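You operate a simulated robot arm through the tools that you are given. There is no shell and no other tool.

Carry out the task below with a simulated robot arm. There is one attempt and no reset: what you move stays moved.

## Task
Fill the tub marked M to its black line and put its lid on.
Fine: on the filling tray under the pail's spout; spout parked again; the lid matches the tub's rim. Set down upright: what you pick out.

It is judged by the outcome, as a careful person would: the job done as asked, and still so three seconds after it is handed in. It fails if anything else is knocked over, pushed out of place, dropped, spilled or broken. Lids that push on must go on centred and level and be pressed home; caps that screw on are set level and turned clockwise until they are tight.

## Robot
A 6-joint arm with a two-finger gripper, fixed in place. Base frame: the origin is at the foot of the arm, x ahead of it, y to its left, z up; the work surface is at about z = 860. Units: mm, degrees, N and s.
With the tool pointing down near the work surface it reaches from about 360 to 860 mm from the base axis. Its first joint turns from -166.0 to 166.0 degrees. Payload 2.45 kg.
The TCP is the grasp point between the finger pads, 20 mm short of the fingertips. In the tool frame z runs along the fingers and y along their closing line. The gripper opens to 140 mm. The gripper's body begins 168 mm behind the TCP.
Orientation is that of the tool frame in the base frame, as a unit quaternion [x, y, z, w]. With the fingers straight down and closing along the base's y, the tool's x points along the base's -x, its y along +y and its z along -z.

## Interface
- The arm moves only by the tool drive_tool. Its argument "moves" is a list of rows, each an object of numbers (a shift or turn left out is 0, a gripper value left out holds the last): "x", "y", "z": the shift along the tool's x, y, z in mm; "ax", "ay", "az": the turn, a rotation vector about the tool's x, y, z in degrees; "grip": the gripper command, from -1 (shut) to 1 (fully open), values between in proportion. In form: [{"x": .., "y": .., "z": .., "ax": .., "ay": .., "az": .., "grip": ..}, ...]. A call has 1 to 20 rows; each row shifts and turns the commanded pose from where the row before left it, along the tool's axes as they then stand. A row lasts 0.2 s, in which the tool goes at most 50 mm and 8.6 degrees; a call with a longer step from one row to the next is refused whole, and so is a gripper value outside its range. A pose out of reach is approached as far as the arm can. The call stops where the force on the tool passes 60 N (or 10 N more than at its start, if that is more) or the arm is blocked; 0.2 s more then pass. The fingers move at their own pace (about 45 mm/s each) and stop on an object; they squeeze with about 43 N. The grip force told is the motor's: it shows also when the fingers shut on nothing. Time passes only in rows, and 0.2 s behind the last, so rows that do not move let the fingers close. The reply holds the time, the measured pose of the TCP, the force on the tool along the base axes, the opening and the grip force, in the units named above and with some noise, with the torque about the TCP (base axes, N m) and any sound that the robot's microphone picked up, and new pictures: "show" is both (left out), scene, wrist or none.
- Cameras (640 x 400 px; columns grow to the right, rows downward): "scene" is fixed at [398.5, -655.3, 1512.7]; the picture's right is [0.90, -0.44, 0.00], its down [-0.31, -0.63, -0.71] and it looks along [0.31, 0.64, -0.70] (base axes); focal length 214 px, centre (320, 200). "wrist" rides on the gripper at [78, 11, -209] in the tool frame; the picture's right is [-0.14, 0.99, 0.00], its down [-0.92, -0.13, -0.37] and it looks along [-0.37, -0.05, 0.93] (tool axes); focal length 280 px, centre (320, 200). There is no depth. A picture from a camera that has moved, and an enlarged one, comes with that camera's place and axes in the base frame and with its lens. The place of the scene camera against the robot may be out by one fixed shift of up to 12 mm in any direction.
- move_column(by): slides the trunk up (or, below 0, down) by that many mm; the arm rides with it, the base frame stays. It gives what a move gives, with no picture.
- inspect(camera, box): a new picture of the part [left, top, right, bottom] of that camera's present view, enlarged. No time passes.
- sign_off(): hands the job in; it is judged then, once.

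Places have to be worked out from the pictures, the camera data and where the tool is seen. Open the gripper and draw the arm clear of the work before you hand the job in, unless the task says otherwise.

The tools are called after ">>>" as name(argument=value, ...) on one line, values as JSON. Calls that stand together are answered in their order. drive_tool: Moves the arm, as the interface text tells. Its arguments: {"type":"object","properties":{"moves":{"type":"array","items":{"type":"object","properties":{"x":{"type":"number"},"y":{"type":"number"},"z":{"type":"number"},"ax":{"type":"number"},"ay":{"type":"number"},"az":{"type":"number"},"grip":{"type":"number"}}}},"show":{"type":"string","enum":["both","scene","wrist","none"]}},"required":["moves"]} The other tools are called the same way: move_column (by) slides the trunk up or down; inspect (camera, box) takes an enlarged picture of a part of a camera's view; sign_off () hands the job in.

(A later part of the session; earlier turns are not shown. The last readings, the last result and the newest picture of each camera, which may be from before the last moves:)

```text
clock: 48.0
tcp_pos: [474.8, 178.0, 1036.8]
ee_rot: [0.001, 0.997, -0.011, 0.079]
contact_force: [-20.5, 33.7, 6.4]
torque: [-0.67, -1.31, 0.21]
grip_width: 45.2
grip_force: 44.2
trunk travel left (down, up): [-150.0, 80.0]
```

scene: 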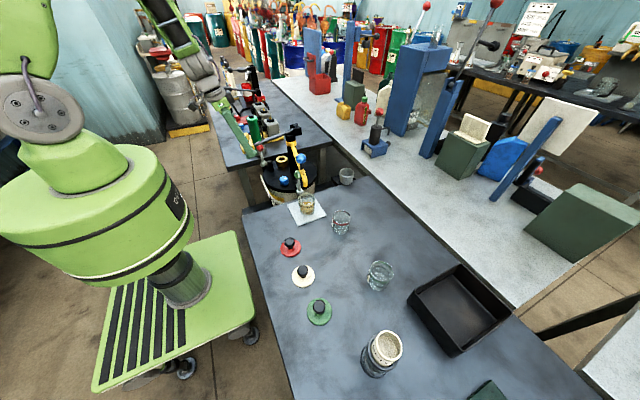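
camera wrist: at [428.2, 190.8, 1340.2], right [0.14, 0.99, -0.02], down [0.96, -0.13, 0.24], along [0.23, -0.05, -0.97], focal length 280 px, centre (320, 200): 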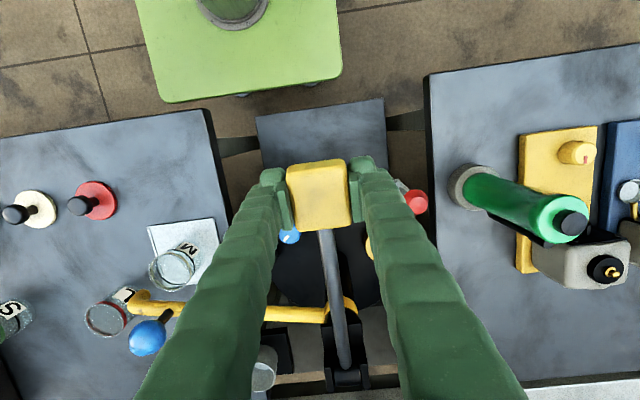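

The side force along y is 34 N, meaning the commanded pose sits about 3 mm too far to -y against the handle. I shift +3 mm in y and 2 mm to -x to relax it.

>>> drive_tool(moves=[{"x": 1, "y": 1.5}, {"x": 1, "y": 1.5}, {}], show="none")

```text
clock: 48.8
tcp_pos: [474.1, 179.2, 1036.4]
ee_rot: [0.002, 0.997, -0.011, 0.079]
contact_force: [-0.3, 4.5, 11.4]
torque: [-0.36, -1.31, 0.53]
grip_width: 45.0
grip_force: 44.9
trunk travel left (down, up): [-150.0, 80.0]
```

Forces are now small. I finish untilting to vertical in place, then begin the upstroke along the arc with the tool tilting the other way (well within reach).

>>> drive_tool(moves=[{"ay": 3}, {"ay": 3}, {"ay": 3}, {}, {"x": 2.3, "z": -14.3, "ay": 3.8}, {"x": 2.3, "z": -14.3, "ay": 3.8}, {}], show="scene")

>>> inspect(camera="scene", box=[225, 110, 315, 170])

```text
clock: 50.4
tcp_pos: [469.2, 179.5, 1065.5]
ee_rot: [0.003, 0.998, -0.01, -0.067]
contact_force: [-13.0, -0.1, 4.3]
torque: [-0.09, -0.44, 0.59]
grip_width: 45.5
grip_force: 44.9
trunk travel left (down, up): [-150.0, 80.0]
```

scene: 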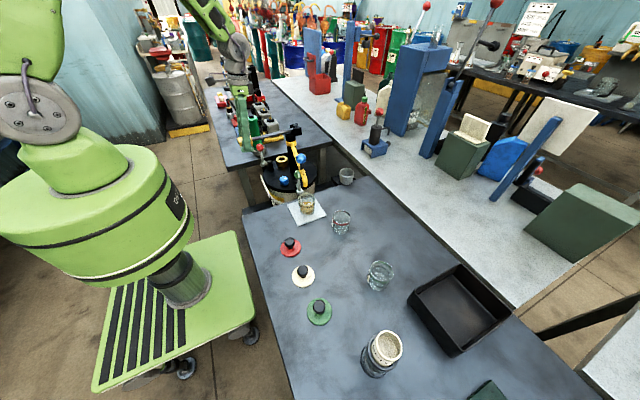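

```text
6.67 times, centred on (270, 140) of scene
camera zoom: at [398.5, -655.3, 1512.7], right [0.9, -0.44, 0.0], down [-0.31, -0.63, -0.71], along [0.31, 0.64, -0.7], focal length 1430 px, centre (653, 600)
```

zoom: 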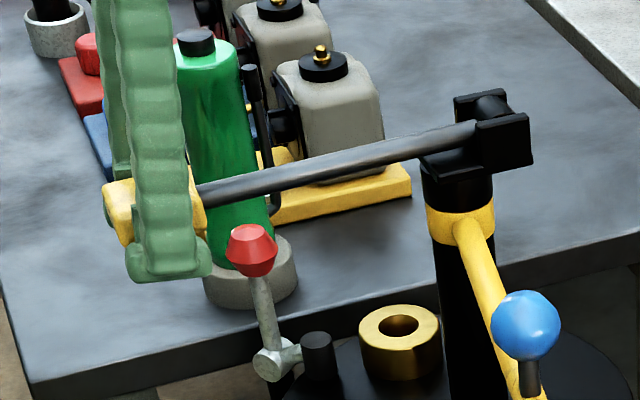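

The upstroke goes well, with only mild force. I continue the last 15° up to the handle's original height.

>>> drive_tool(moves=[{"x": 3.3, "z": -14.3, "ay": 3.8}, {"x": 2.3, "z": -14.3, "ay": 3.8}, {"x": 2.3, "z": -14.3, "ay": 3.8}, {"x": 2.0, "z": -12, "ay": 3.4}, {}], show="scene")

>>> inspect(camera="scene", box=[225, 110, 315, 170])

>>> inspect(camera="scene", box=[295, 180, 325, 216])

```text
clock: 51.6
tcp_pos: [471.8, 179.2, 1118.0]
ee_rot: [0.005, 0.98, -0.01, -0.197]
contact_force: [-22.0, -13.5, -31.2]
torque: [0.24, 0.85, 0.6]
grip_width: 45.1
grip_force: 44.6
trunk travel left (down, up): [-150.0, 80.0]
```

scene: 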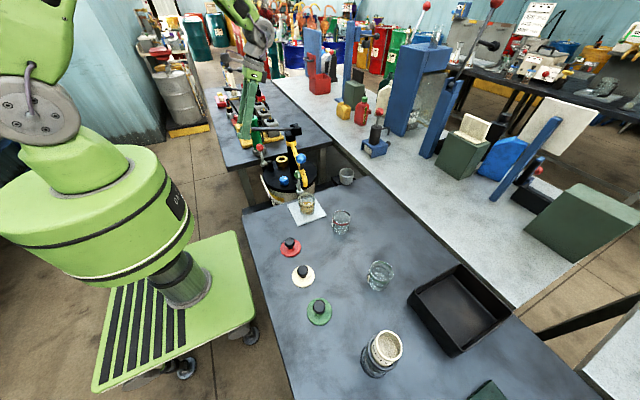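

```text
6.67 times, centred on (270, 140) of scene
camera zoom: at [398.5, -655.3, 1512.7], right [0.9, -0.44, 0.0], down [-0.31, -0.63, -0.71], along [0.31, 0.64, -0.7], focal length 1430 px, centre (653, 600)
```

zoom: 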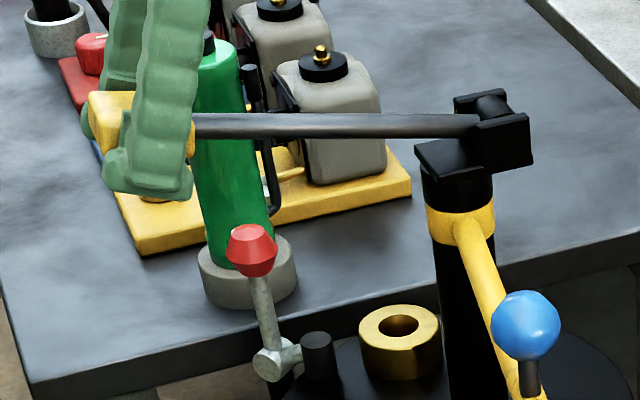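

```text
11.11 times, centred on (310, 198) of scene
camera zoom: at [398.5, -655.3, 1512.7], right [0.9, -0.44, 0.0], down [-0.31, -0.63, -0.71], along [0.31, 0.64, -0.7], focal length 2383 px, centre (431, 222)
```

zoom: 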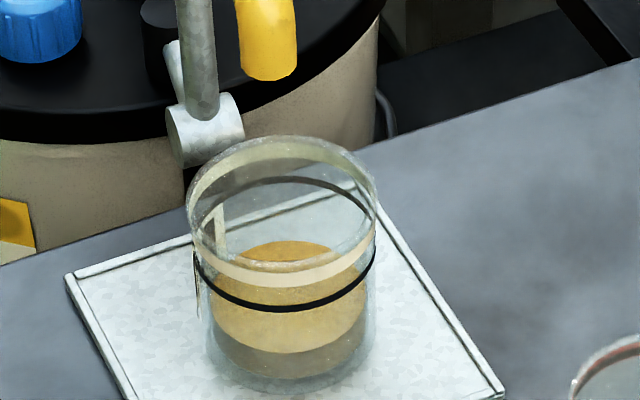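

The handle is at its top stop and the tub holds roughly 14 mm of liquid, with the line at about 39-40 mm, so about three strokes in all. I make the second full downstroke along the arc.

>>> drive_tool(moves=[{"x": -2.2, "z": 14.1, "ay": -3.8}, {"x": -3.2, "z": 14.1, "ay": -3.8}, {"x": -3.2, "z": 14.1, "ay": -3.8}, {"x": -3.2, "z": 14.1, "ay": -3.8}, {"x": -2.7, "z": 14.1, "ay": -3.8}, {}], show="scene")

>>> inspect(camera="scene", box=[225, 110, 315, 170])

>>> inspect(camera="scene", box=[295, 180, 325, 216])

```text
clock: 53.0
tcp_pos: [470.4, 179.6, 1048.9]
ee_rot: [0.002, 1.0, -0.009, -0.028]
contact_force: [-0.7, -5.7, 10.7]
torque: [0.22, -1.26, -0.04]
grip_width: 45.3
grip_force: 45.1
trunk travel left (down, up): [-150.0, 80.0]
```

scene: 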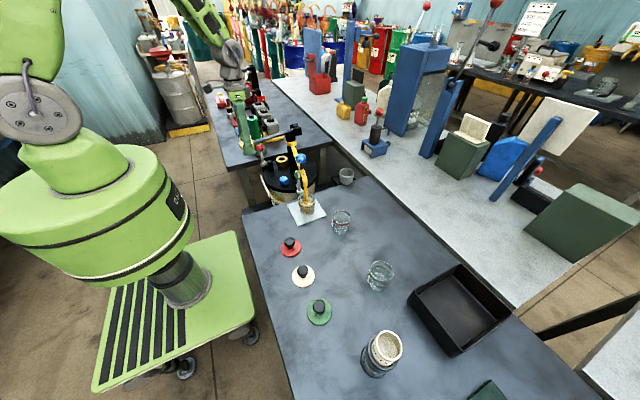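

```text
6.67 times, centred on (270, 140) of scene
camera zoom: at [398.5, -655.3, 1512.7], right [0.9, -0.44, 0.0], down [-0.31, -0.63, -0.71], along [0.31, 0.64, -0.7], focal length 1430 px, centre (653, 600)
```

zoom: 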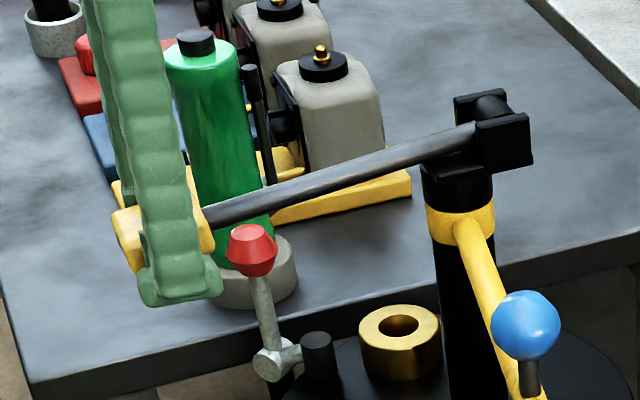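

```text
11.11 times, centred on (310, 198) of scene
camera zoom: at [398.5, -655.3, 1512.7], right [0.9, -0.44, 0.0], down [-0.31, -0.63, -0.71], along [0.31, 0.64, -0.7], focal length 2383 px, centre (431, 222)
```

zoom: 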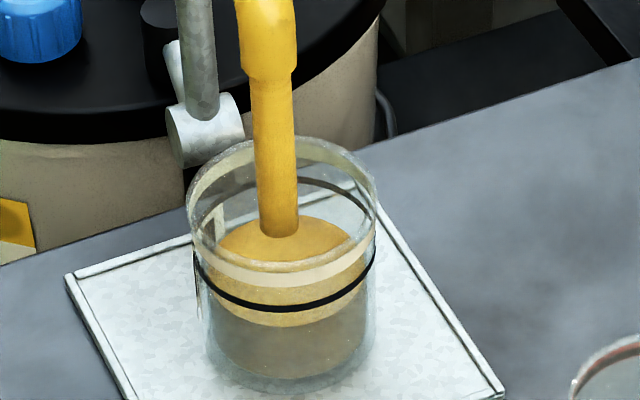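

The second stroke brought it to about 26 mm with the stream still falling. I press the last few millimetres to the bottom stop and let the flow settle.

>>> drive_tool(moves=[{"x": -1, "z": 4, "ay": -1}, {}, {}, {}], show="none")

>>> inspect(camera="scene", box=[295, 180, 325, 216])

```text
clock: 54.0
tcp_pos: [470.5, 178.8, 1043.8]
ee_rot: [0.003, 1.0, -0.009, -0.02]
contact_force: [2.6, -0.6, 10.0]
torque: [-0.02, -1.07, -0.26]
grip_width: 44.9
grip_force: 45.1
trunk travel left (down, up): [-150.0, 80.0]
```

```text
11.11 times, centred on (310, 198) of scene
camera zoom: at [398.5, -655.3, 1512.7], right [0.9, -0.44, 0.0], down [-0.31, -0.63, -0.71], along [0.31, 0.64, -0.7], focal length 2383 px, centre (431, 222)
```

zoom: 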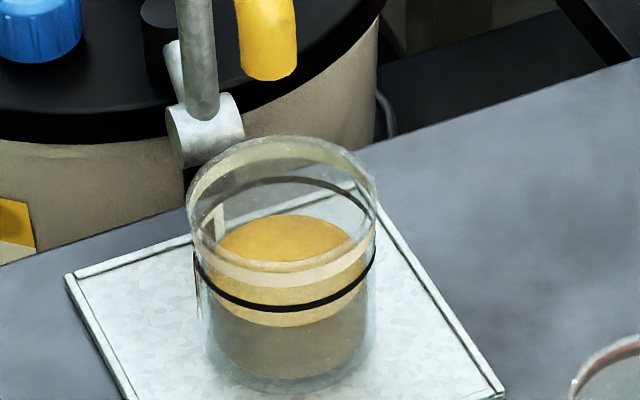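

The liquid stands at about 26 mm with two strokes; the line needs about 13 mm more, i.e. one more stroke. I raise the handle to the top again.

>>> drive_tool(moves=[{"x": 2.3, "z": -14.3, "ay": 3.8}, {"x": 2.6, "z": -14.3, "ay": 3.8}, {"x": 2.6, "z": -14.3, "ay": 3.8}, {"x": 2.3, "z": -14.3, "ay": 3.8}, {"x": 2.0, "z": -14.3, "ay": 3.8}, {"x": 0.3, "z": -2, "ay": 0.6}, {}], show="none")

>>> inspect(camera="scene", box=[225, 110, 315, 170])

>>> inspect(camera="scene", box=[295, 180, 325, 216])

```text
clock: 55.6
tcp_pos: [472.3, 179.8, 1117.4]
ee_rot: [0.005, 0.981, -0.009, -0.192]
contact_force: [6.0, -7.2, 2.4]
torque: [0.32, -0.71, 0.77]
grip_width: 45.2
grip_force: 45.2
trunk travel left (down, up): [-150.0, 80.0]
```

```text
6.67 times, centred on (270, 140) of scene
camera zoom: at [398.5, -655.3, 1512.7], right [0.9, -0.44, 0.0], down [-0.31, -0.63, -0.71], along [0.31, 0.64, -0.7], focal length 1430 px, centre (653, 600)
```

zoom: 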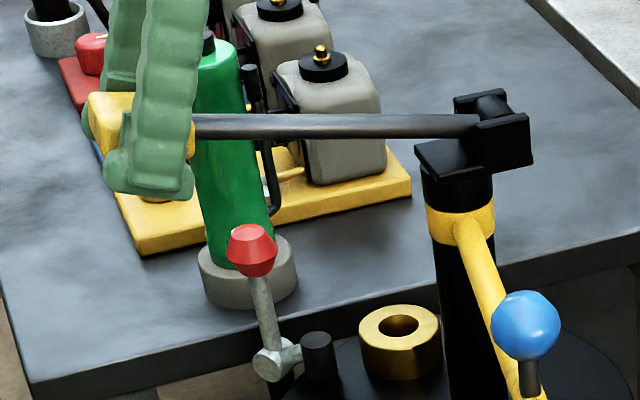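

```text
11.11 times, centred on (310, 198) of scene
camera zoom: at [398.5, -655.3, 1512.7], right [0.9, -0.44, 0.0], down [-0.31, -0.63, -0.71], along [0.31, 0.64, -0.7], focal length 2383 px, centre (431, 222)
```

zoom: 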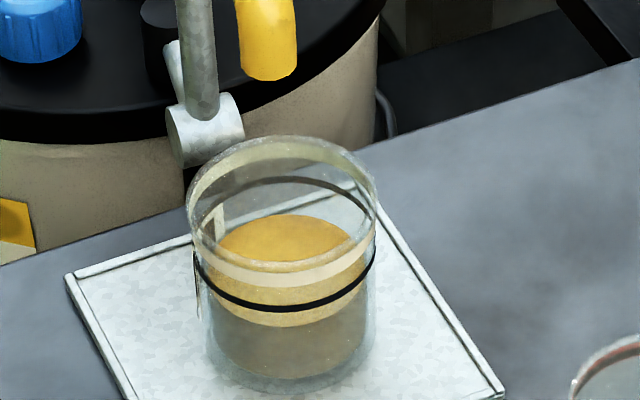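

The handle is at the top again and the level unchanged. I do about three-quarters of the third stroke and then check before finishing.

>>> drive_tool(moves=[{"x": -2.6, "z": 14.1, "ay": -3.8}, {"x": -3.2, "z": 14.1, "ay": -3.8}, {"x": -3.2, "z": 14.1, "ay": -3.8}, {"x": -1.6, "z": 7.05, "ay": -1.9}, {}, {}, {}], show="none")

>>> inspect(camera="scene", box=[295, 180, 325, 216])

```text
clock: 57.2
tcp_pos: [467.1, 181.2, 1068.7]
ee_rot: [0.004, 0.997, -0.009, -0.075]
contact_force: [9.8, -8.3, -0.3]
torque: [0.06, 0.84, 0.2]
grip_width: 44.9
grip_force: 44.6
trunk travel left (down, up): [-150.0, 80.0]
```

```text
11.11 times, centred on (310, 198) of scene
camera zoom: at [398.5, -655.3, 1512.7], right [0.9, -0.44, 0.0], down [-0.31, -0.63, -0.71], along [0.31, 0.64, -0.7], focal length 2383 px, centre (431, 222)
```

zoom: 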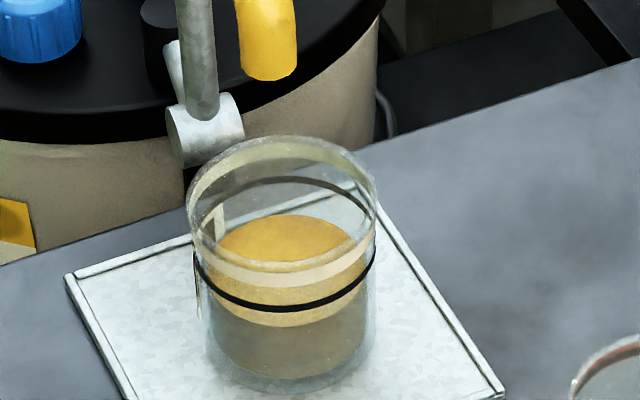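

Nothing more has come out yet, so the pump delivers its shot near the bottom of the stroke; one whole shot (about 13 mm) matches what is still missing. I finish the stroke.

>>> drive_tool(moves=[{"x": -0.8, "z": 7.05, "ay": -1.9}, {"x": -1.6, "z": 7.05, "ay": -1.9}, {"x": -1.6, "z": 7.05, "ay": -1.9}, {}], show="none")

>>> inspect(camera="scene", box=[295, 180, 325, 216])

```text
clock: 58.2
tcp_pos: [469.8, 179.7, 1046.5]
ee_rot: [0.004, 1.0, -0.009, -0.026]
contact_force: [16.6, -5.0, 2.2]
torque: [0.19, 0.92, -0.45]
grip_width: 44.9
grip_force: 44.9
trunk travel left (down, up): [-150.0, 80.0]
```

```text
11.11 times, centred on (310, 198) of scene
camera zoom: at [398.5, -655.3, 1512.7], right [0.9, -0.44, 0.0], down [-0.31, -0.63, -0.71], along [0.31, 0.64, -0.7], focal length 2383 px, centre (431, 222)
```

zoom: 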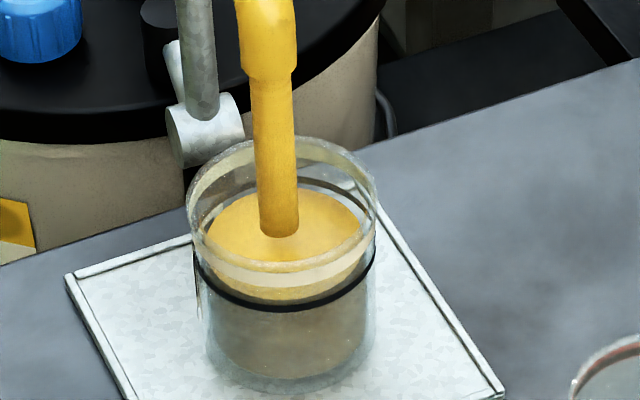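

The shot is coming out and the level is nearly at the line. I hold still for about a second to let the stream end, then look again.

>>> drive_tool(moves=[{"x": -1}, {}, {}, {}, {}], show="none")

>>> inspect(camera="scene", box=[295, 180, 325, 216])

>>> inspect(camera="scene", box=[300, 194, 320, 214])

```text
clock: 59.4
tcp_pos: [469.5, 180.0, 1047.5]
ee_rot: [0.003, 1.0, -0.01, -0.026]
contact_force: [9.5, -0.5, 6.9]
torque: [0.08, -0.34, -0.42]
grip_width: 44.8
grip_force: 45.4
trunk travel left (down, up): [-150.0, 80.0]
```

```text
11.11 times, centred on (310, 198) of scene
camera zoom: at [398.5, -655.3, 1512.7], right [0.9, -0.44, 0.0], down [-0.31, -0.63, -0.71], along [0.31, 0.64, -0.7], focal length 2383 px, centre (431, 222)
```

zoom: 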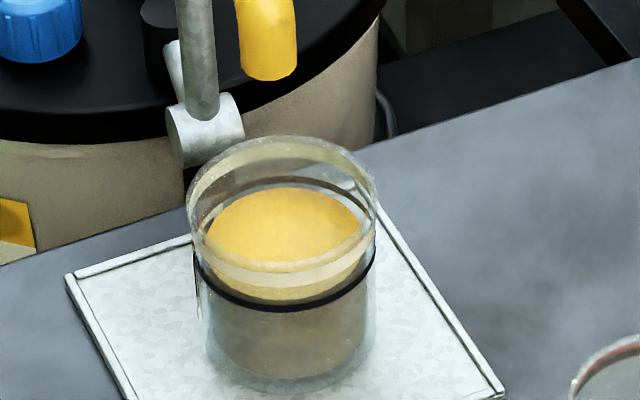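

```text
16.00 times, centred on (310, 204) of scene
camera zoom: at [398.5, -655.3, 1512.7], right [0.9, -0.44, 0.0], down [-0.31, -0.63, -0.71], along [0.31, 0.64, -0.7], focal length 3432 px, centre (480, 136)
```

zoom: 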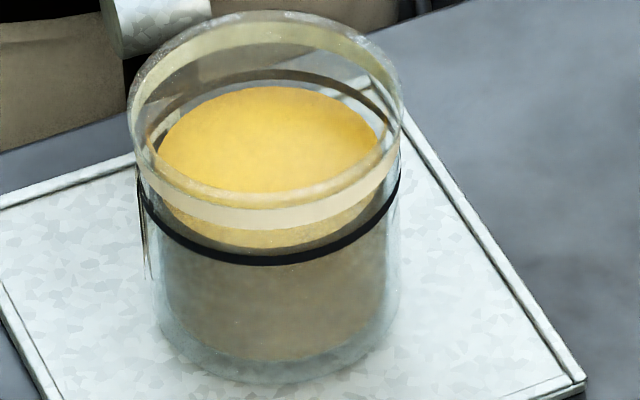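

The liquid surface now coincides with the black line (surface centre and line centre agree to within a pixel). I raise the pump handle back to its original top position, which delivers nothing, before releasing it.

>>> drive_tool(moves=[{"x": 2.3, "z": -14.3, "ay": 3.8}, {"x": 2.3, "z": -14.3, "ay": 3.8}, {"x": 2.3, "z": -14.3, "ay": 3.8}, {"x": 2.3, "z": -14.3, "ay": 3.8}, {"x": 2.0, "z": -12, "ay": 3.4}, {}], show="none")

>>> inspect(camera="scene", box=[225, 110, 315, 170])

>>> inspect(camera="scene", box=[300, 194, 320, 214])

```text
clock: 60.8
tcp_pos: [471.2, 180.2, 1116.8]
ee_rot: [0.005, 0.982, -0.009, -0.188]
contact_force: [2.6, -8.4, 3.8]
torque: [0.33, -0.81, 0.66]
grip_width: 45.2
grip_force: 45.1
trunk travel left (down, up): [-150.0, 80.0]
```

```text
6.67 times, centred on (270, 140) of scene
camera zoom: at [398.5, -655.3, 1512.7], right [0.9, -0.44, 0.0], down [-0.31, -0.63, -0.71], along [0.31, 0.64, -0.7], focal length 1430 px, centre (653, 600)
```

zoom: 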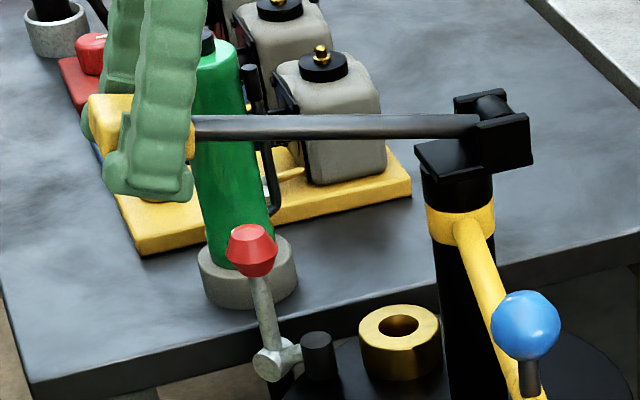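

```text
16.00 times, centred on (310, 204) of scene
camera zoom: at [398.5, -655.3, 1512.7], right [0.9, -0.44, 0.0], down [-0.31, -0.63, -0.71], along [0.31, 0.64, -0.7], focal length 3432 px, centre (480, 136)
```

zoom: 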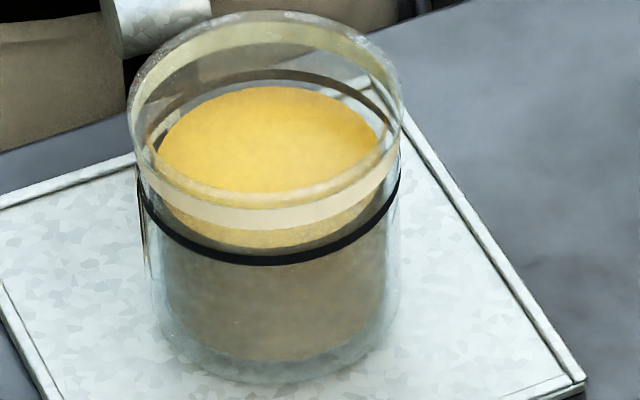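

The handle is back at the top with the level unchanged. I open the fingers and back straight out along the finger direction.

>>> drive_tool(moves=[{"grip": 0.0}, {}, {}, {}, {"z": -20}, {"z": -40}, {"z": -45}, {"z": -45}, {}], show="both")

>>> inspect(camera="scene", box=[225, 110, 345, 220])

```text
clock: 62.8
tcp_pos: [525.7, 182.7, 1256.4]
ee_rot: [0.005, 0.982, -0.009, -0.187]
contact_force: [-0.3, -0.5, 0.2]
torque: [-0.01, 0.02, 0.0]
grip_width: 70.1
grip_force: 0.1
trunk travel left (down, up): [-150.0, 80.0]
camera wrist: at [532.0, 198.3, 1479.1], right [0.13, 0.99, -0.07], down [0.99, -0.13, 0.01], along [0.0, -0.07, -1.0], focal length 280 px, centre (320, 200)
```

scene: 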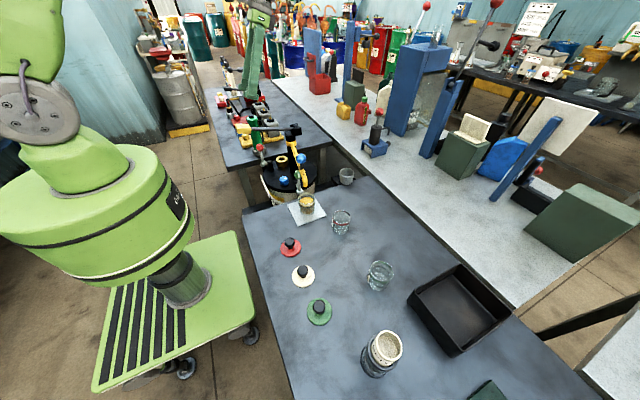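
wrist: 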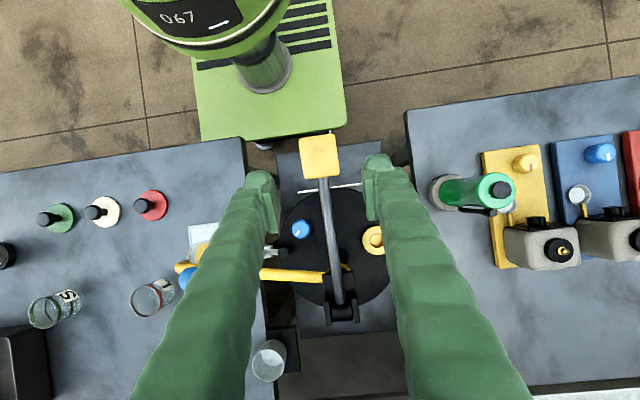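

```text
3.64 times, centred on (285, 165) of scene
camera zoom: at [398.5, -655.3, 1512.7], right [0.9, -0.44, 0.0], down [-0.31, -0.63, -0.71], along [0.31, 0.64, -0.7], focal length 780 px, centre (447, 327)
```

zoom: 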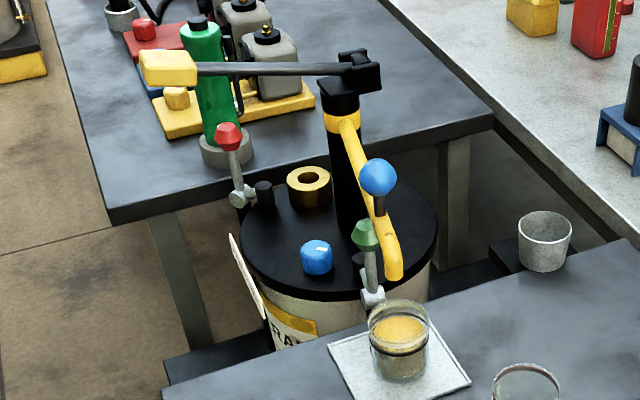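

The handle stayed up and nothing dripped. Now I level the tool again and head for the blue ball at about (623, -35) to park the spout.

>>> drive_tool(moves=[{"ay": -7.2}, {"ay": -7.2}, {"ay": -7.2}, {"ax": -1.0, "az": -0.5}, {"x": -16.2, "y": -36.3, "z": -4}, {"x": -16.2, "y": -36.3, "z": -4}, {"x": -16.2, "y": -36.3, "z": -4}, {"x": -16.2, "y": -36.3, "z": -4}, {"x": -16.2, "y": -36.3, "z": -4}, {"x": -16.2, "y": -36.3, "z": -4}, {}], show="none")

>>> drive_tool(moves=[{"az": 7.143}, {"az": 7.143}, {"az": 7.143}, {"az": 7.143}, {"az": 7.143}, {"az": 7.143}, {"az": 7.143}, {"az": 7.143}, {"az": 7.143}, {"az": 7.143}, {"az": 7.143}, {"az": 7.143}, {"az": 7.143}, {"az": 7.143}, {}], show="wrist")

>>> inspect(camera="wrist", box=[240, 80, 400, 240])

```text
clock: 65.2
tcp_pos: [623.9, -33.5, 1281.3]
ee_rot: [-0.002, 1.0, -0.001, 0.0]
contact_force: [0.7, 0.8, 0.4]
torque: [0.01, 0.0, 0.02]
grip_width: 70.0
grip_force: 0.0
trunk travel left (down, up): [-150.0, 80.0]
```

```text
clock: 68.4
tcp_pos: [624.9, -34.1, 1280.8]
ee_rot: [0.765, 0.644, -0.001, 0.0]
contact_force: [0.0, 0.0, 0.9]
torque: [0.0, 0.01, -0.02]
grip_width: 70.0
grip_force: 0.2
trunk travel left (down, up): [-150.0, 80.0]
camera wrist: at [649.7, 41.9, 1489.2], right [0.95, -0.3, 0.0], down [-0.28, -0.88, 0.37], along [-0.11, -0.35, -0.93], focal length 280 px, centre (320, 200)
```

wrist: 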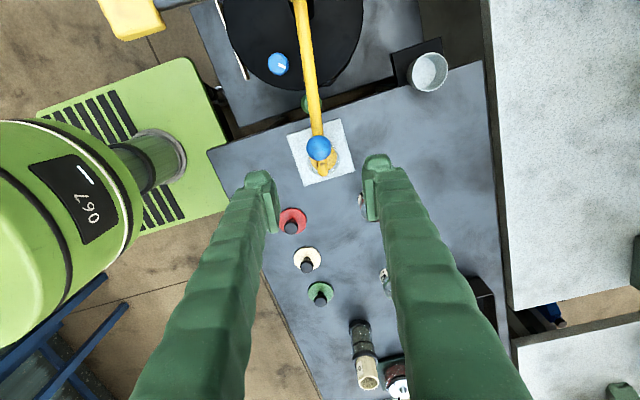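

```text
2.50 times, centred on (320, 160) of wrist
camera zoom: at [649.7, 41.9, 1489.2], right [0.95, -0.3, 0.0], down [-0.28, -0.88, 0.37], along [-0.11, -0.35, -0.93], focal length 701 px, centre (320, 300)
```

zoom: 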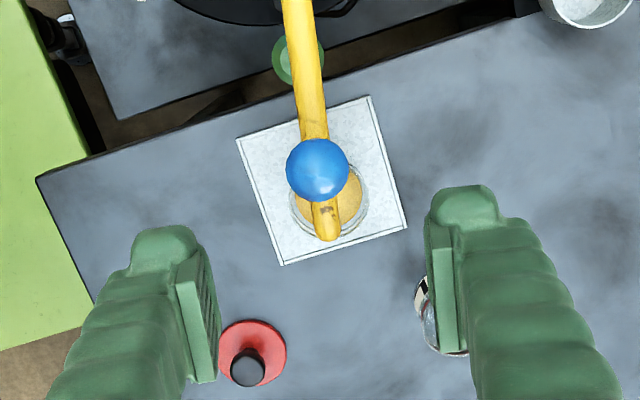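

The ball is right below the TCP at (625, -35). I descend around it to z 1078 and close.

>>> drive_tool(moves=[{"z": 45}, {"z": 45}, {"z": 45}, {"z": 40}, {"z": 27}, {}, {"grip": -0.6}, {}, {}, {}, {}], show="both")

```text
clock: 70.8
tcp_pos: [624.0, -33.8, 1078.3]
ee_rot: [0.765, 0.644, -0.001, 0.0]
contact_force: [-2.2, -0.1, -2.9]
torque: [-0.01, 0.03, 0.1]
grip_width: 35.1
grip_force: 44.7
trunk travel left (down, up): [-150.0, 80.0]
camera wrist: at [649.0, 41.7, 1286.4], right [0.95, -0.3, 0.0], down [-0.28, -0.88, 0.37], along [-0.11, -0.35, -0.93], focal length 280 px, centre (320, 200)
```

scene: 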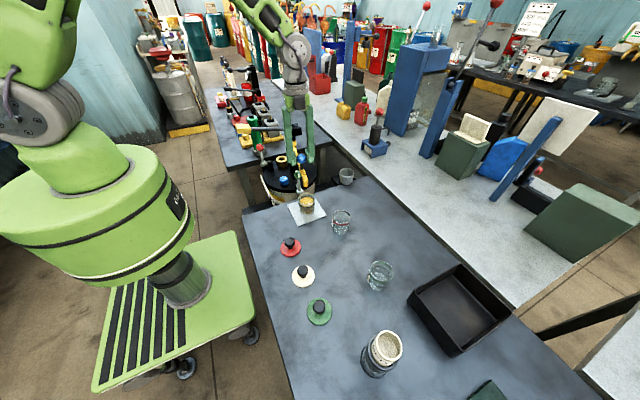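
wrist: 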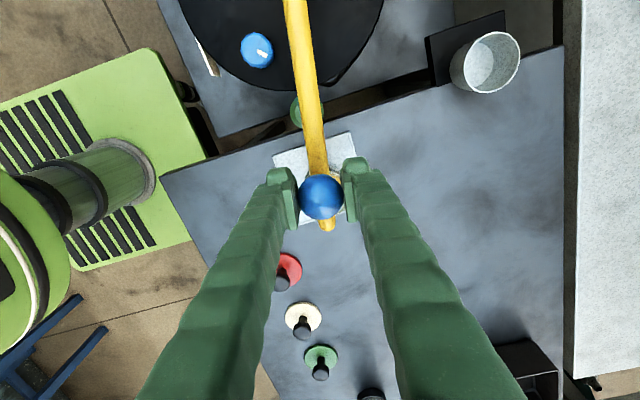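

The ball is gripped. I swing the spout back along the same arc, 55° counter-clockwise, to its parked place over the drip cup.

>>> drive_tool(moves=[{"x": 0.83, "y": 18.9, "az": -5}, {"x": 0.83, "y": 18.9, "az": -5}, {"x": 0.83, "y": 18.9, "az": -5}, {"x": 0.83, "y": 18.9, "az": -5}, {"x": 0.83, "y": 18.9, "az": -5}, {"x": 0.83, "y": 18.9, "az": -5}, {"x": 0.83, "y": 18.9, "az": -5}, {"x": 0.83, "y": 18.9, "az": -5}, {"x": 0.83, "y": 18.9, "az": -5}, {"x": 0.83, "y": 18.9, "az": -5}, {"x": 0.83, "y": 18.9, "az": -5}, {}], show="both")

>>> inspect(camera="scene", box=[270, 105, 390, 185])

```text
clock: 73.4
tcp_pos: [811.4, 25.7, 1077.1]
ee_rot: [0.381, 0.925, -0.003, -0.003]
contact_force: [-22.4, -2.1, -14.0]
torque: [0.05, 0.55, -0.2]
grip_width: 35.1
grip_force: 45.2
trunk travel left (down, up): [-150.0, 80.0]
camera wrist: at [767.0, 88.6, 1286.4], right [0.79, 0.61, -0.01], down [0.57, -0.74, 0.37], along [0.22, -0.3, -0.93], focal length 280 px, centre (320, 200)
```

scene: 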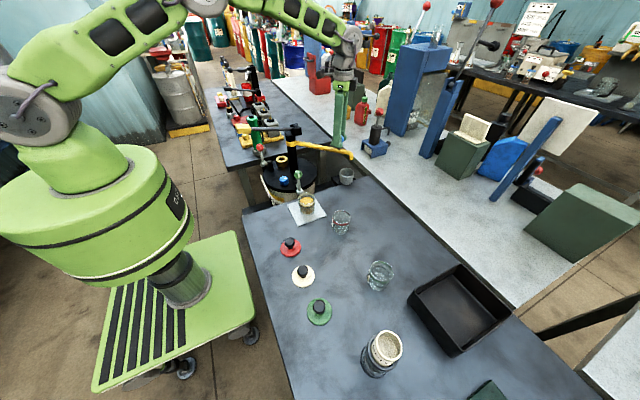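
wrist: 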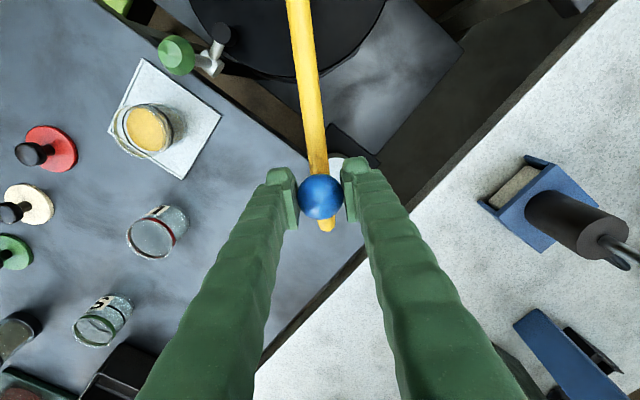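

```text
5.00 times, centred on (330, 145) of scene
camera zoom: at [398.5, -655.3, 1512.7], right [0.9, -0.44, 0.0], down [-0.31, -0.63, -0.71], along [0.31, 0.64, -0.7], focal length 1072 px, centre (270, 475)
```

zoom: 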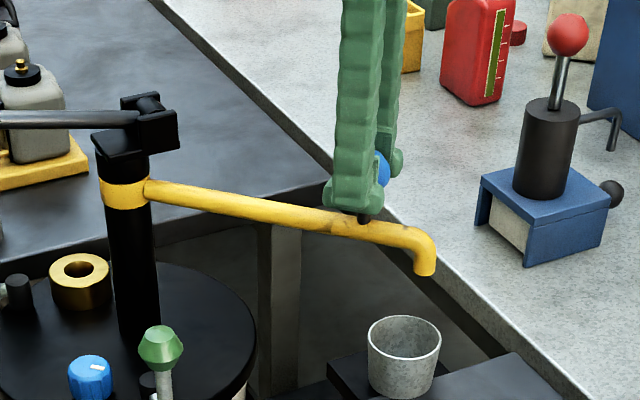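

The spout is back exactly where it was parked at the start, resting at its stop. I open the fingers and rise off the ball.

>>> drive_tool(moves=[{"grip": 0.0}, {}, {}, {"z": -20}, {"z": -40}, {"z": -45}, {"z": -45}, {}], show="both")

>>> inspect(camera="scene", box=[270, 115, 370, 215])

>>> inspect(camera="wrist", box=[270, 110, 370, 210])

```text
clock: 75.2
tcp_pos: [816.3, 26.8, 1229.4]
ee_rot: [0.381, 0.925, -0.001, 0.0]
contact_force: [-0.3, -0.7, -0.7]
torque: [0.02, 0.04, 0.03]
grip_width: 69.9
grip_force: 0.0
trunk travel left (down, up): [-150.0, 80.0]
camera wrist: at [768.9, 90.6, 1437.0], right [0.8, 0.61, 0.0], down [0.56, -0.74, 0.37], along [0.22, -0.3, -0.93], focal length 280 px, centre (320, 200)
```

scene: 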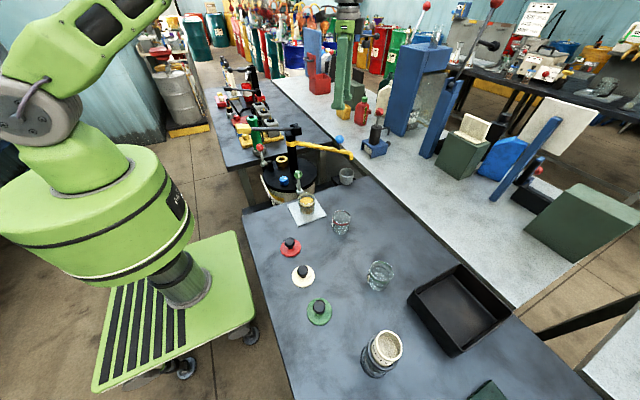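
wrist: 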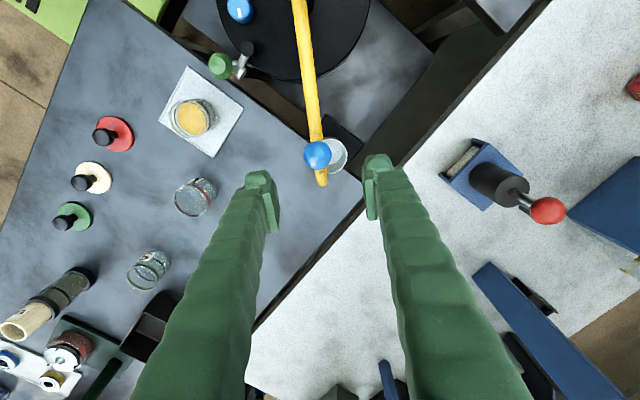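

```text
4.00 times, centred on (320, 165) of scene
camera zoom: at [398.5, -655.3, 1512.7], right [0.9, -0.44, 0.0], down [-0.31, -0.63, -0.71], along [0.31, 0.64, -0.7], focal length 858 px, centre (320, 340)
```

zoom: 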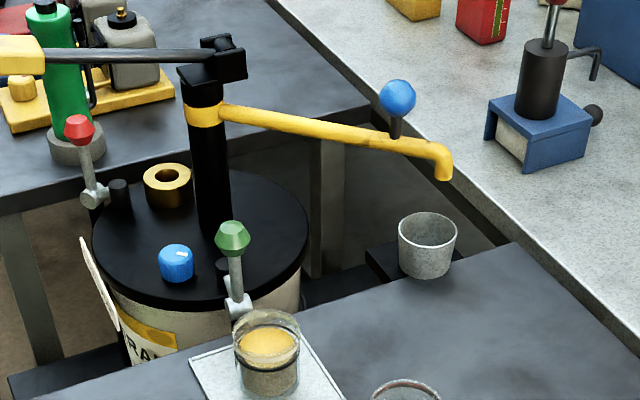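

```text
4.00 times, centred on (320, 160) of wrist
camera zoom: at [768.9, 90.6, 1437.0], right [0.8, 0.61, 0.0], down [0.56, -0.74, 0.37], along [0.22, -0.3, -0.93], focal length 1122 px, centre (320, 360)
```

zoom: 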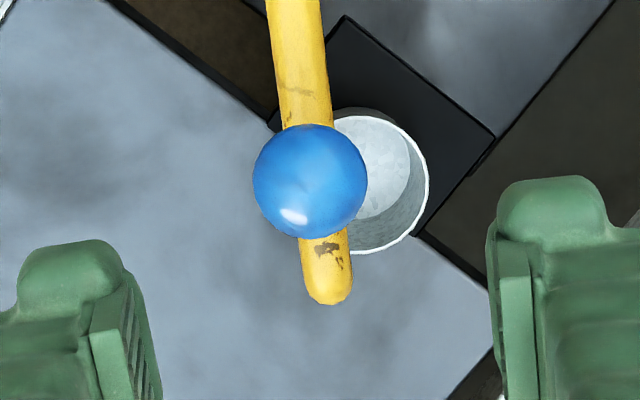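

The spout is parked as before, and the tub is filled. Next the cream lid: I turn the tool back and go above the lid at about (493, -344).

>>> drive_tool(moves=[{"az": -7.5}, {"az": -7.5}, {"az": -7.5}, {"az": -7.5}, {"az": -7.5}, {"az": -7.4}, {"x": 26.9, "y": -30.9, "z": 8}, {"x": 26.9, "y": -30.9, "z": 8}, {"x": 26.9, "y": -30.9, "z": 8}, {"x": 26.9, "y": -30.9, "z": 8}, {"x": 26.9, "y": -30.9, "z": 8}, {"x": 26.9, "y": -30.9, "z": 8}, {"x": 26.9, "y": -30.9, "z": 8}, {"x": 26.9, "y": -30.9, "z": 8}, {"x": 26.9, "y": -30.9, "z": 8}, {"x": 26.9, "y": -30.9, "z": 8}, {"x": 26.9, "y": -30.9, "z": 8}, {"x": 26.9, "y": -30.9, "z": 8}, {}], show="wrist")

>>> inspect(camera="wrist", box=[260, 80, 380, 200])

```text
clock: 79.2
tcp_pos: [494.6, -344.6, 1133.1]
ee_rot: [0.0, 1.0, -0.001, 0.0]
contact_force: [0.1, -0.4, -0.4]
torque: [0.01, -0.01, 0.0]
grip_width: 70.0
grip_force: 0.1
trunk travel left (down, up): [-150.0, 80.0]
camera wrist: at [416.6, -334.0, 1341.9], right [0.14, 0.99, 0.0], down [0.92, -0.12, 0.37], along [0.37, -0.05, -0.93], focal length 280 px, centre (320, 200)
```

wrist: 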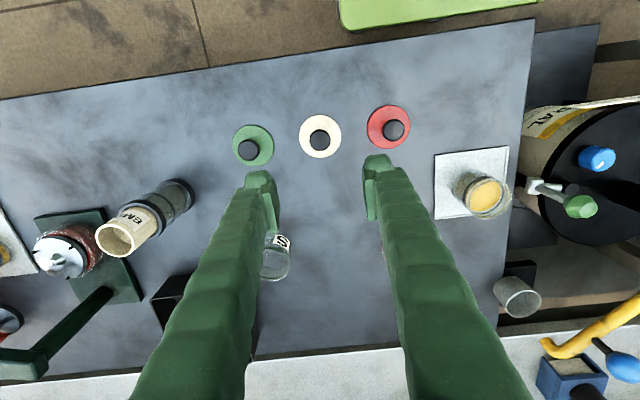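

```text
3.33 times, centred on (320, 140) of wrist
camera zoom: at [416.6, -334.0, 1341.9], right [0.14, 0.99, 0.0], down [0.92, -0.12, 0.37], along [0.37, -0.05, -0.93], focal length 935 px, centre (320, 400)
```

zoom: 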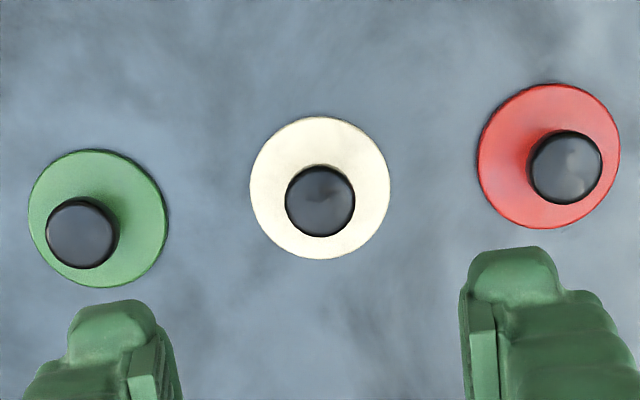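

The cream lid's centre comes out at (492, -345), knob top near z 904 and about 32 mm wide. I zoom from the scene camera to see the knob's profile before gripping.

>>> inspect(camera="scene", box=[288, 258, 318, 292])

```text
11.76 times, centred on (303, 275) of scene
camera zoom: at [398.5, -655.3, 1512.7], right [0.9, -0.44, 0.0], down [-0.31, -0.63, -0.71], along [0.31, 0.64, -0.7], focal length 2523 px, centre (520, -682)
```

zoom: 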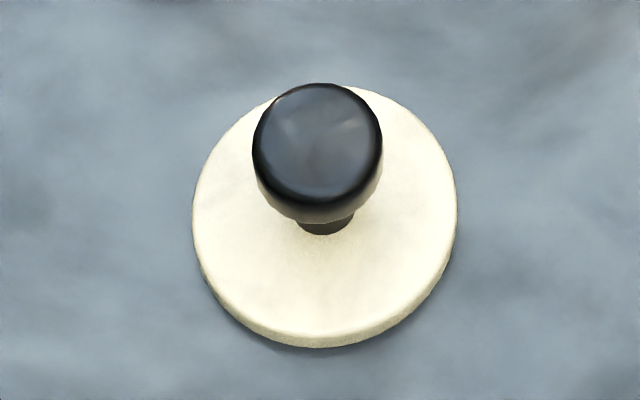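

The knob is a mushroom head on a short neck, well suited to a grip at z 894. I correct 2 mm in x, narrow the fingers to 56 mm and descend.

>>> drive_tool(moves=[{"x": 2, "grip": -0.2}, {"z": 45}, {"z": 45}, {"z": 45}, {"z": 45}, {"z": 30}, {}], show="both")

>>> inspect(camera="wrist", box=[240, 120, 400, 260])

```text
clock: 80.8
tcp_pos: [491.3, -344.3, 923.4]
ee_rot: [-0.002, 1.0, -0.002, 0.0]
contact_force: [-0.5, 0.4, -0.4]
torque: [0.0, 0.0, 0.03]
grip_width: 56.0
grip_force: 0.0
trunk travel left (down, up): [-150.0, 80.0]
camera wrist: at [415.1, -333.7, 1131.6], right [0.14, 0.99, 0.0], down [0.92, -0.12, 0.37], along [0.37, -0.05, -0.93], focal length 280 px, centre (320, 200)
```

scene: 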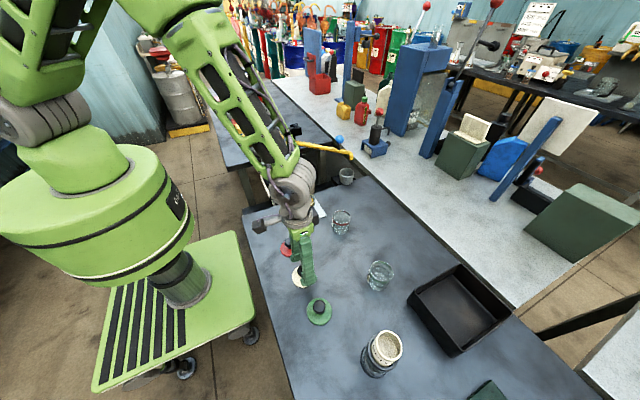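
wrist: 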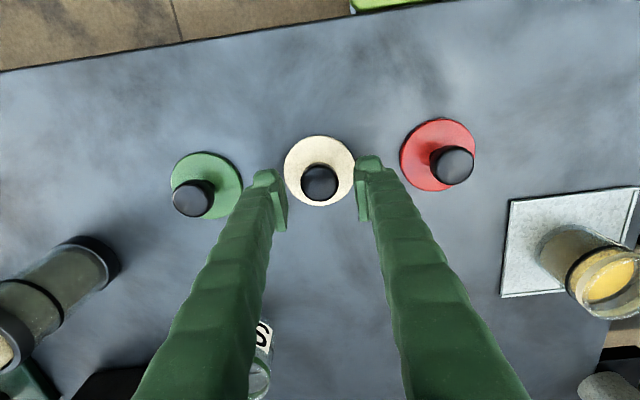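

```text
2.86 times, centred on (320, 190) of wrist
camera zoom: at [415.1, -333.7, 1131.6], right [0.14, 0.99, 0.0], down [0.92, -0.12, 0.37], along [0.37, -0.05, -0.93], focal length 801 px, centre (320, 229)
```

zoom: 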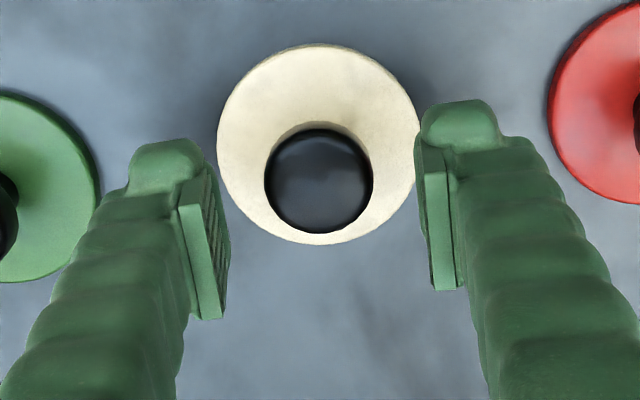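

The knob sits about 2 mm toward the robot from the TCP. I shift 2 mm, lower to z 894 and close on the knob.

>>> drive_tool(moves=[{"x": 2}, {"z": 15}, {"z": 14}, {}, {"grip": -0.75}, {}, {}, {}, {}], show="both")

>>> inspect(camera="wrist", box=[240, 120, 400, 260])

```text
clock: 82.8
tcp_pos: [490.8, -345.4, 895.4]
ee_rot: [-0.001, 1.0, -0.001, -0.001]
contact_force: [0.1, 0.0, -0.4]
torque: [0.01, 0.0, -0.02]
grip_width: 29.1
grip_force: 42.9
trunk travel left (down, up): [-150.0, 80.0]
camera wrist: at [412.9, -334.1, 1102.8], right [0.14, 0.99, 0.0], down [0.92, -0.12, 0.37], along [0.37, -0.05, -0.93], focal length 280 px, centre (320, 200)
```

scene: 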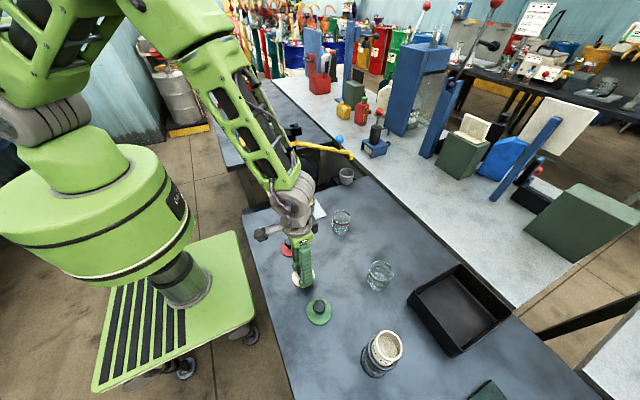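
wrist: 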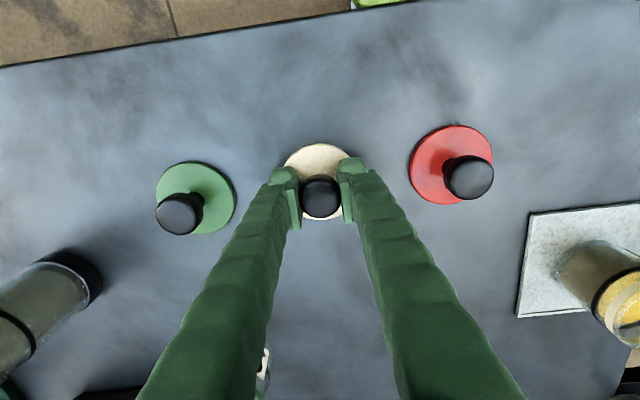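

```text
2.86 times, centred on (320, 190) of wrist
camera zoom: at [412.9, -334.1, 1102.8], right [0.14, 0.99, 0.0], down [0.92, -0.12, 0.37], along [0.37, -0.05, -0.93], focal length 801 px, centre (320, 229)
```

zoom: 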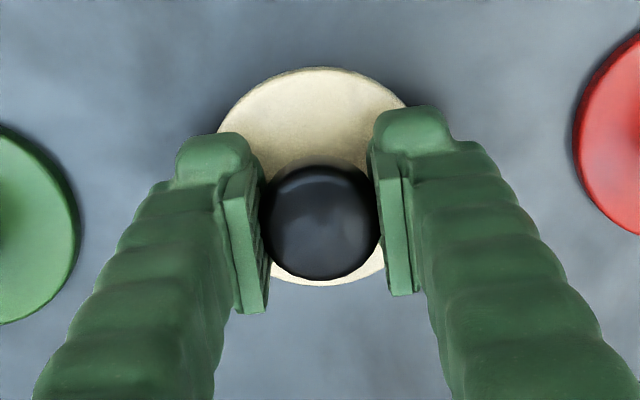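

The knob is gripped at 29.1 mm with the lid centred on the TCP to about a millimetre. I lift it and carry it to a spot 100 mm short of the tub (611, -190, 1020) so I can measure the tub's rim with the wrist camera.

>>> drive_tool(moves=[{"z": -10}, {"z": -35}, {"z": -40}, {"z": -40}, {"x": -30, "y": 38.8}, {"x": -30, "y": 38.8}, {"x": -30, "y": 38.8}, {"x": -30, "y": 38.8}, {}, {}], show="both")

>>> inspect(camera="wrist", box=[280, 120, 480, 245])

```text
clock: 85.0
tcp_pos: [610.3, -188.4, 1019.4]
ee_rot: [0.0, 1.0, 0.0, 0.001]
contact_force: [0.6, -0.4, 0.5]
torque: [0.0, 0.0, 0.03]
grip_width: 29.1
grip_force: 43.5
trunk travel left (down, up): [-150.0, 80.0]
camera wrist: at [532.8, -178.5, 1227.1], right [0.14, 0.99, 0.0], down [0.92, -0.12, 0.37], along [0.37, -0.05, -0.93], focal length 280 px, centre (320, 200)
```

scene: 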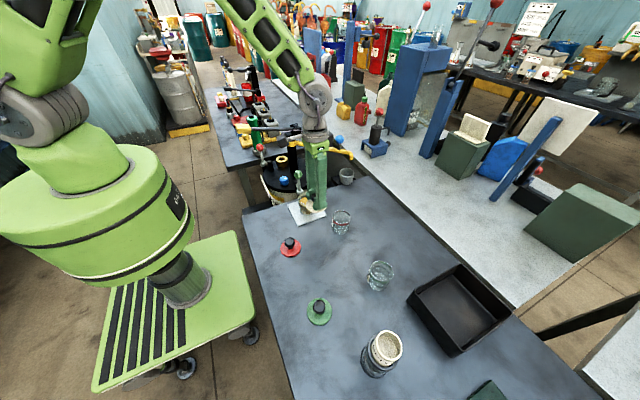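
wrist: 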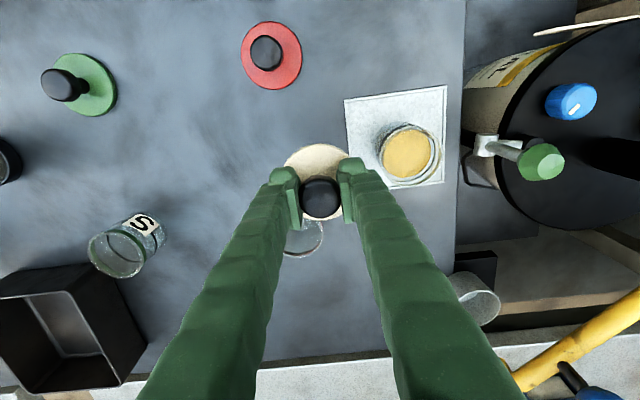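

```text
3.20 times, centred on (380, 182) of wrist
camera zoom: at [532.8, -178.5, 1227.1], right [0.14, 0.99, 0.0], down [0.92, -0.12, 0.37], along [0.37, -0.05, -0.93], focal length 897 px, centre (128, 256)
```

zoom: 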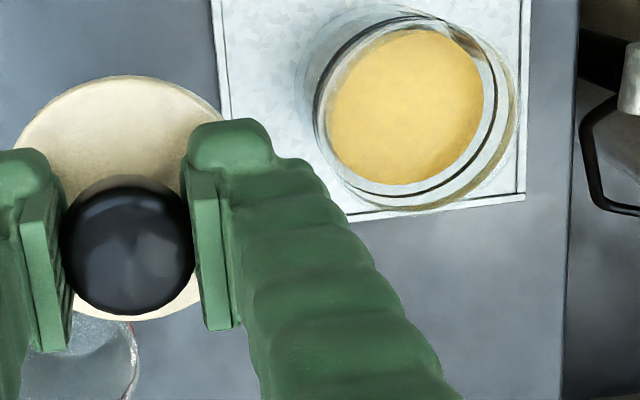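

The tub with its fill is visible beside the held lid; I zoom in on it for a precise rim fit.

>>> inspect(camera="wrist", box=[365, 110, 455, 195])

>>> inspect(camera="wrist", box=[270, 130, 370, 230])

>>> inspect(camera="scene", box=[285, 180, 345, 230])

```text
4.71 times, centred on (410, 152) of wrist
camera zoom: at [532.8, -178.5, 1227.1], right [0.14, 0.99, 0.0], down [0.92, -0.12, 0.37], along [0.37, -0.05, -0.93], focal length 1320 px, centre (-104, 424)
```

zoom: 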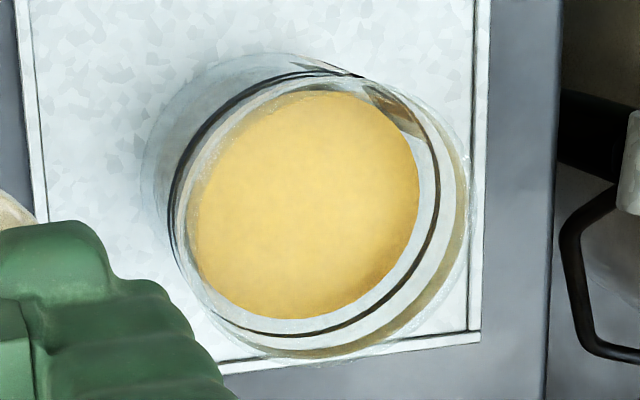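

```text
4.00 times, centred on (320, 180) of wrist
camera zoom: at [532.8, -178.5, 1227.1], right [0.14, 0.99, 0.0], down [0.92, -0.12, 0.37], along [0.37, -0.05, -0.93], focal length 1122 px, centre (320, 280)
```

zoom: 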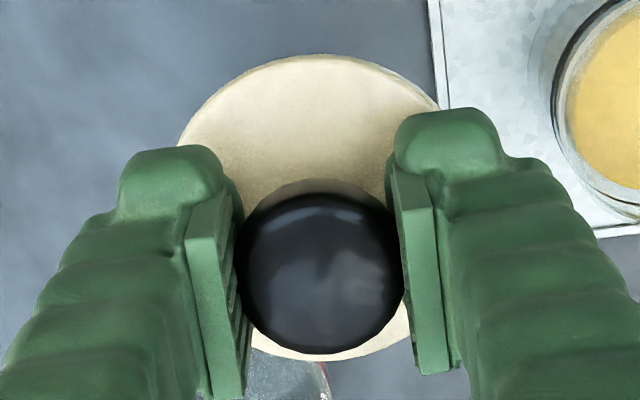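

```text
8.00 times, centred on (315, 205) of scene
camera zoom: at [398.5, -655.3, 1512.7], right [0.9, -0.44, 0.0], down [-0.31, -0.63, -0.71], along [0.31, 0.64, -0.7], focal length 1716 px, centre (360, 160)
```

zoom: 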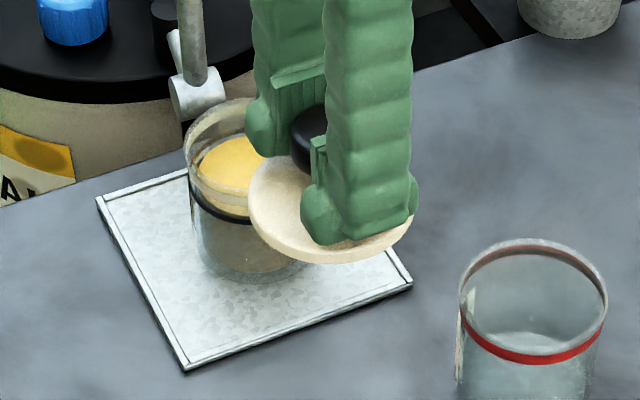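

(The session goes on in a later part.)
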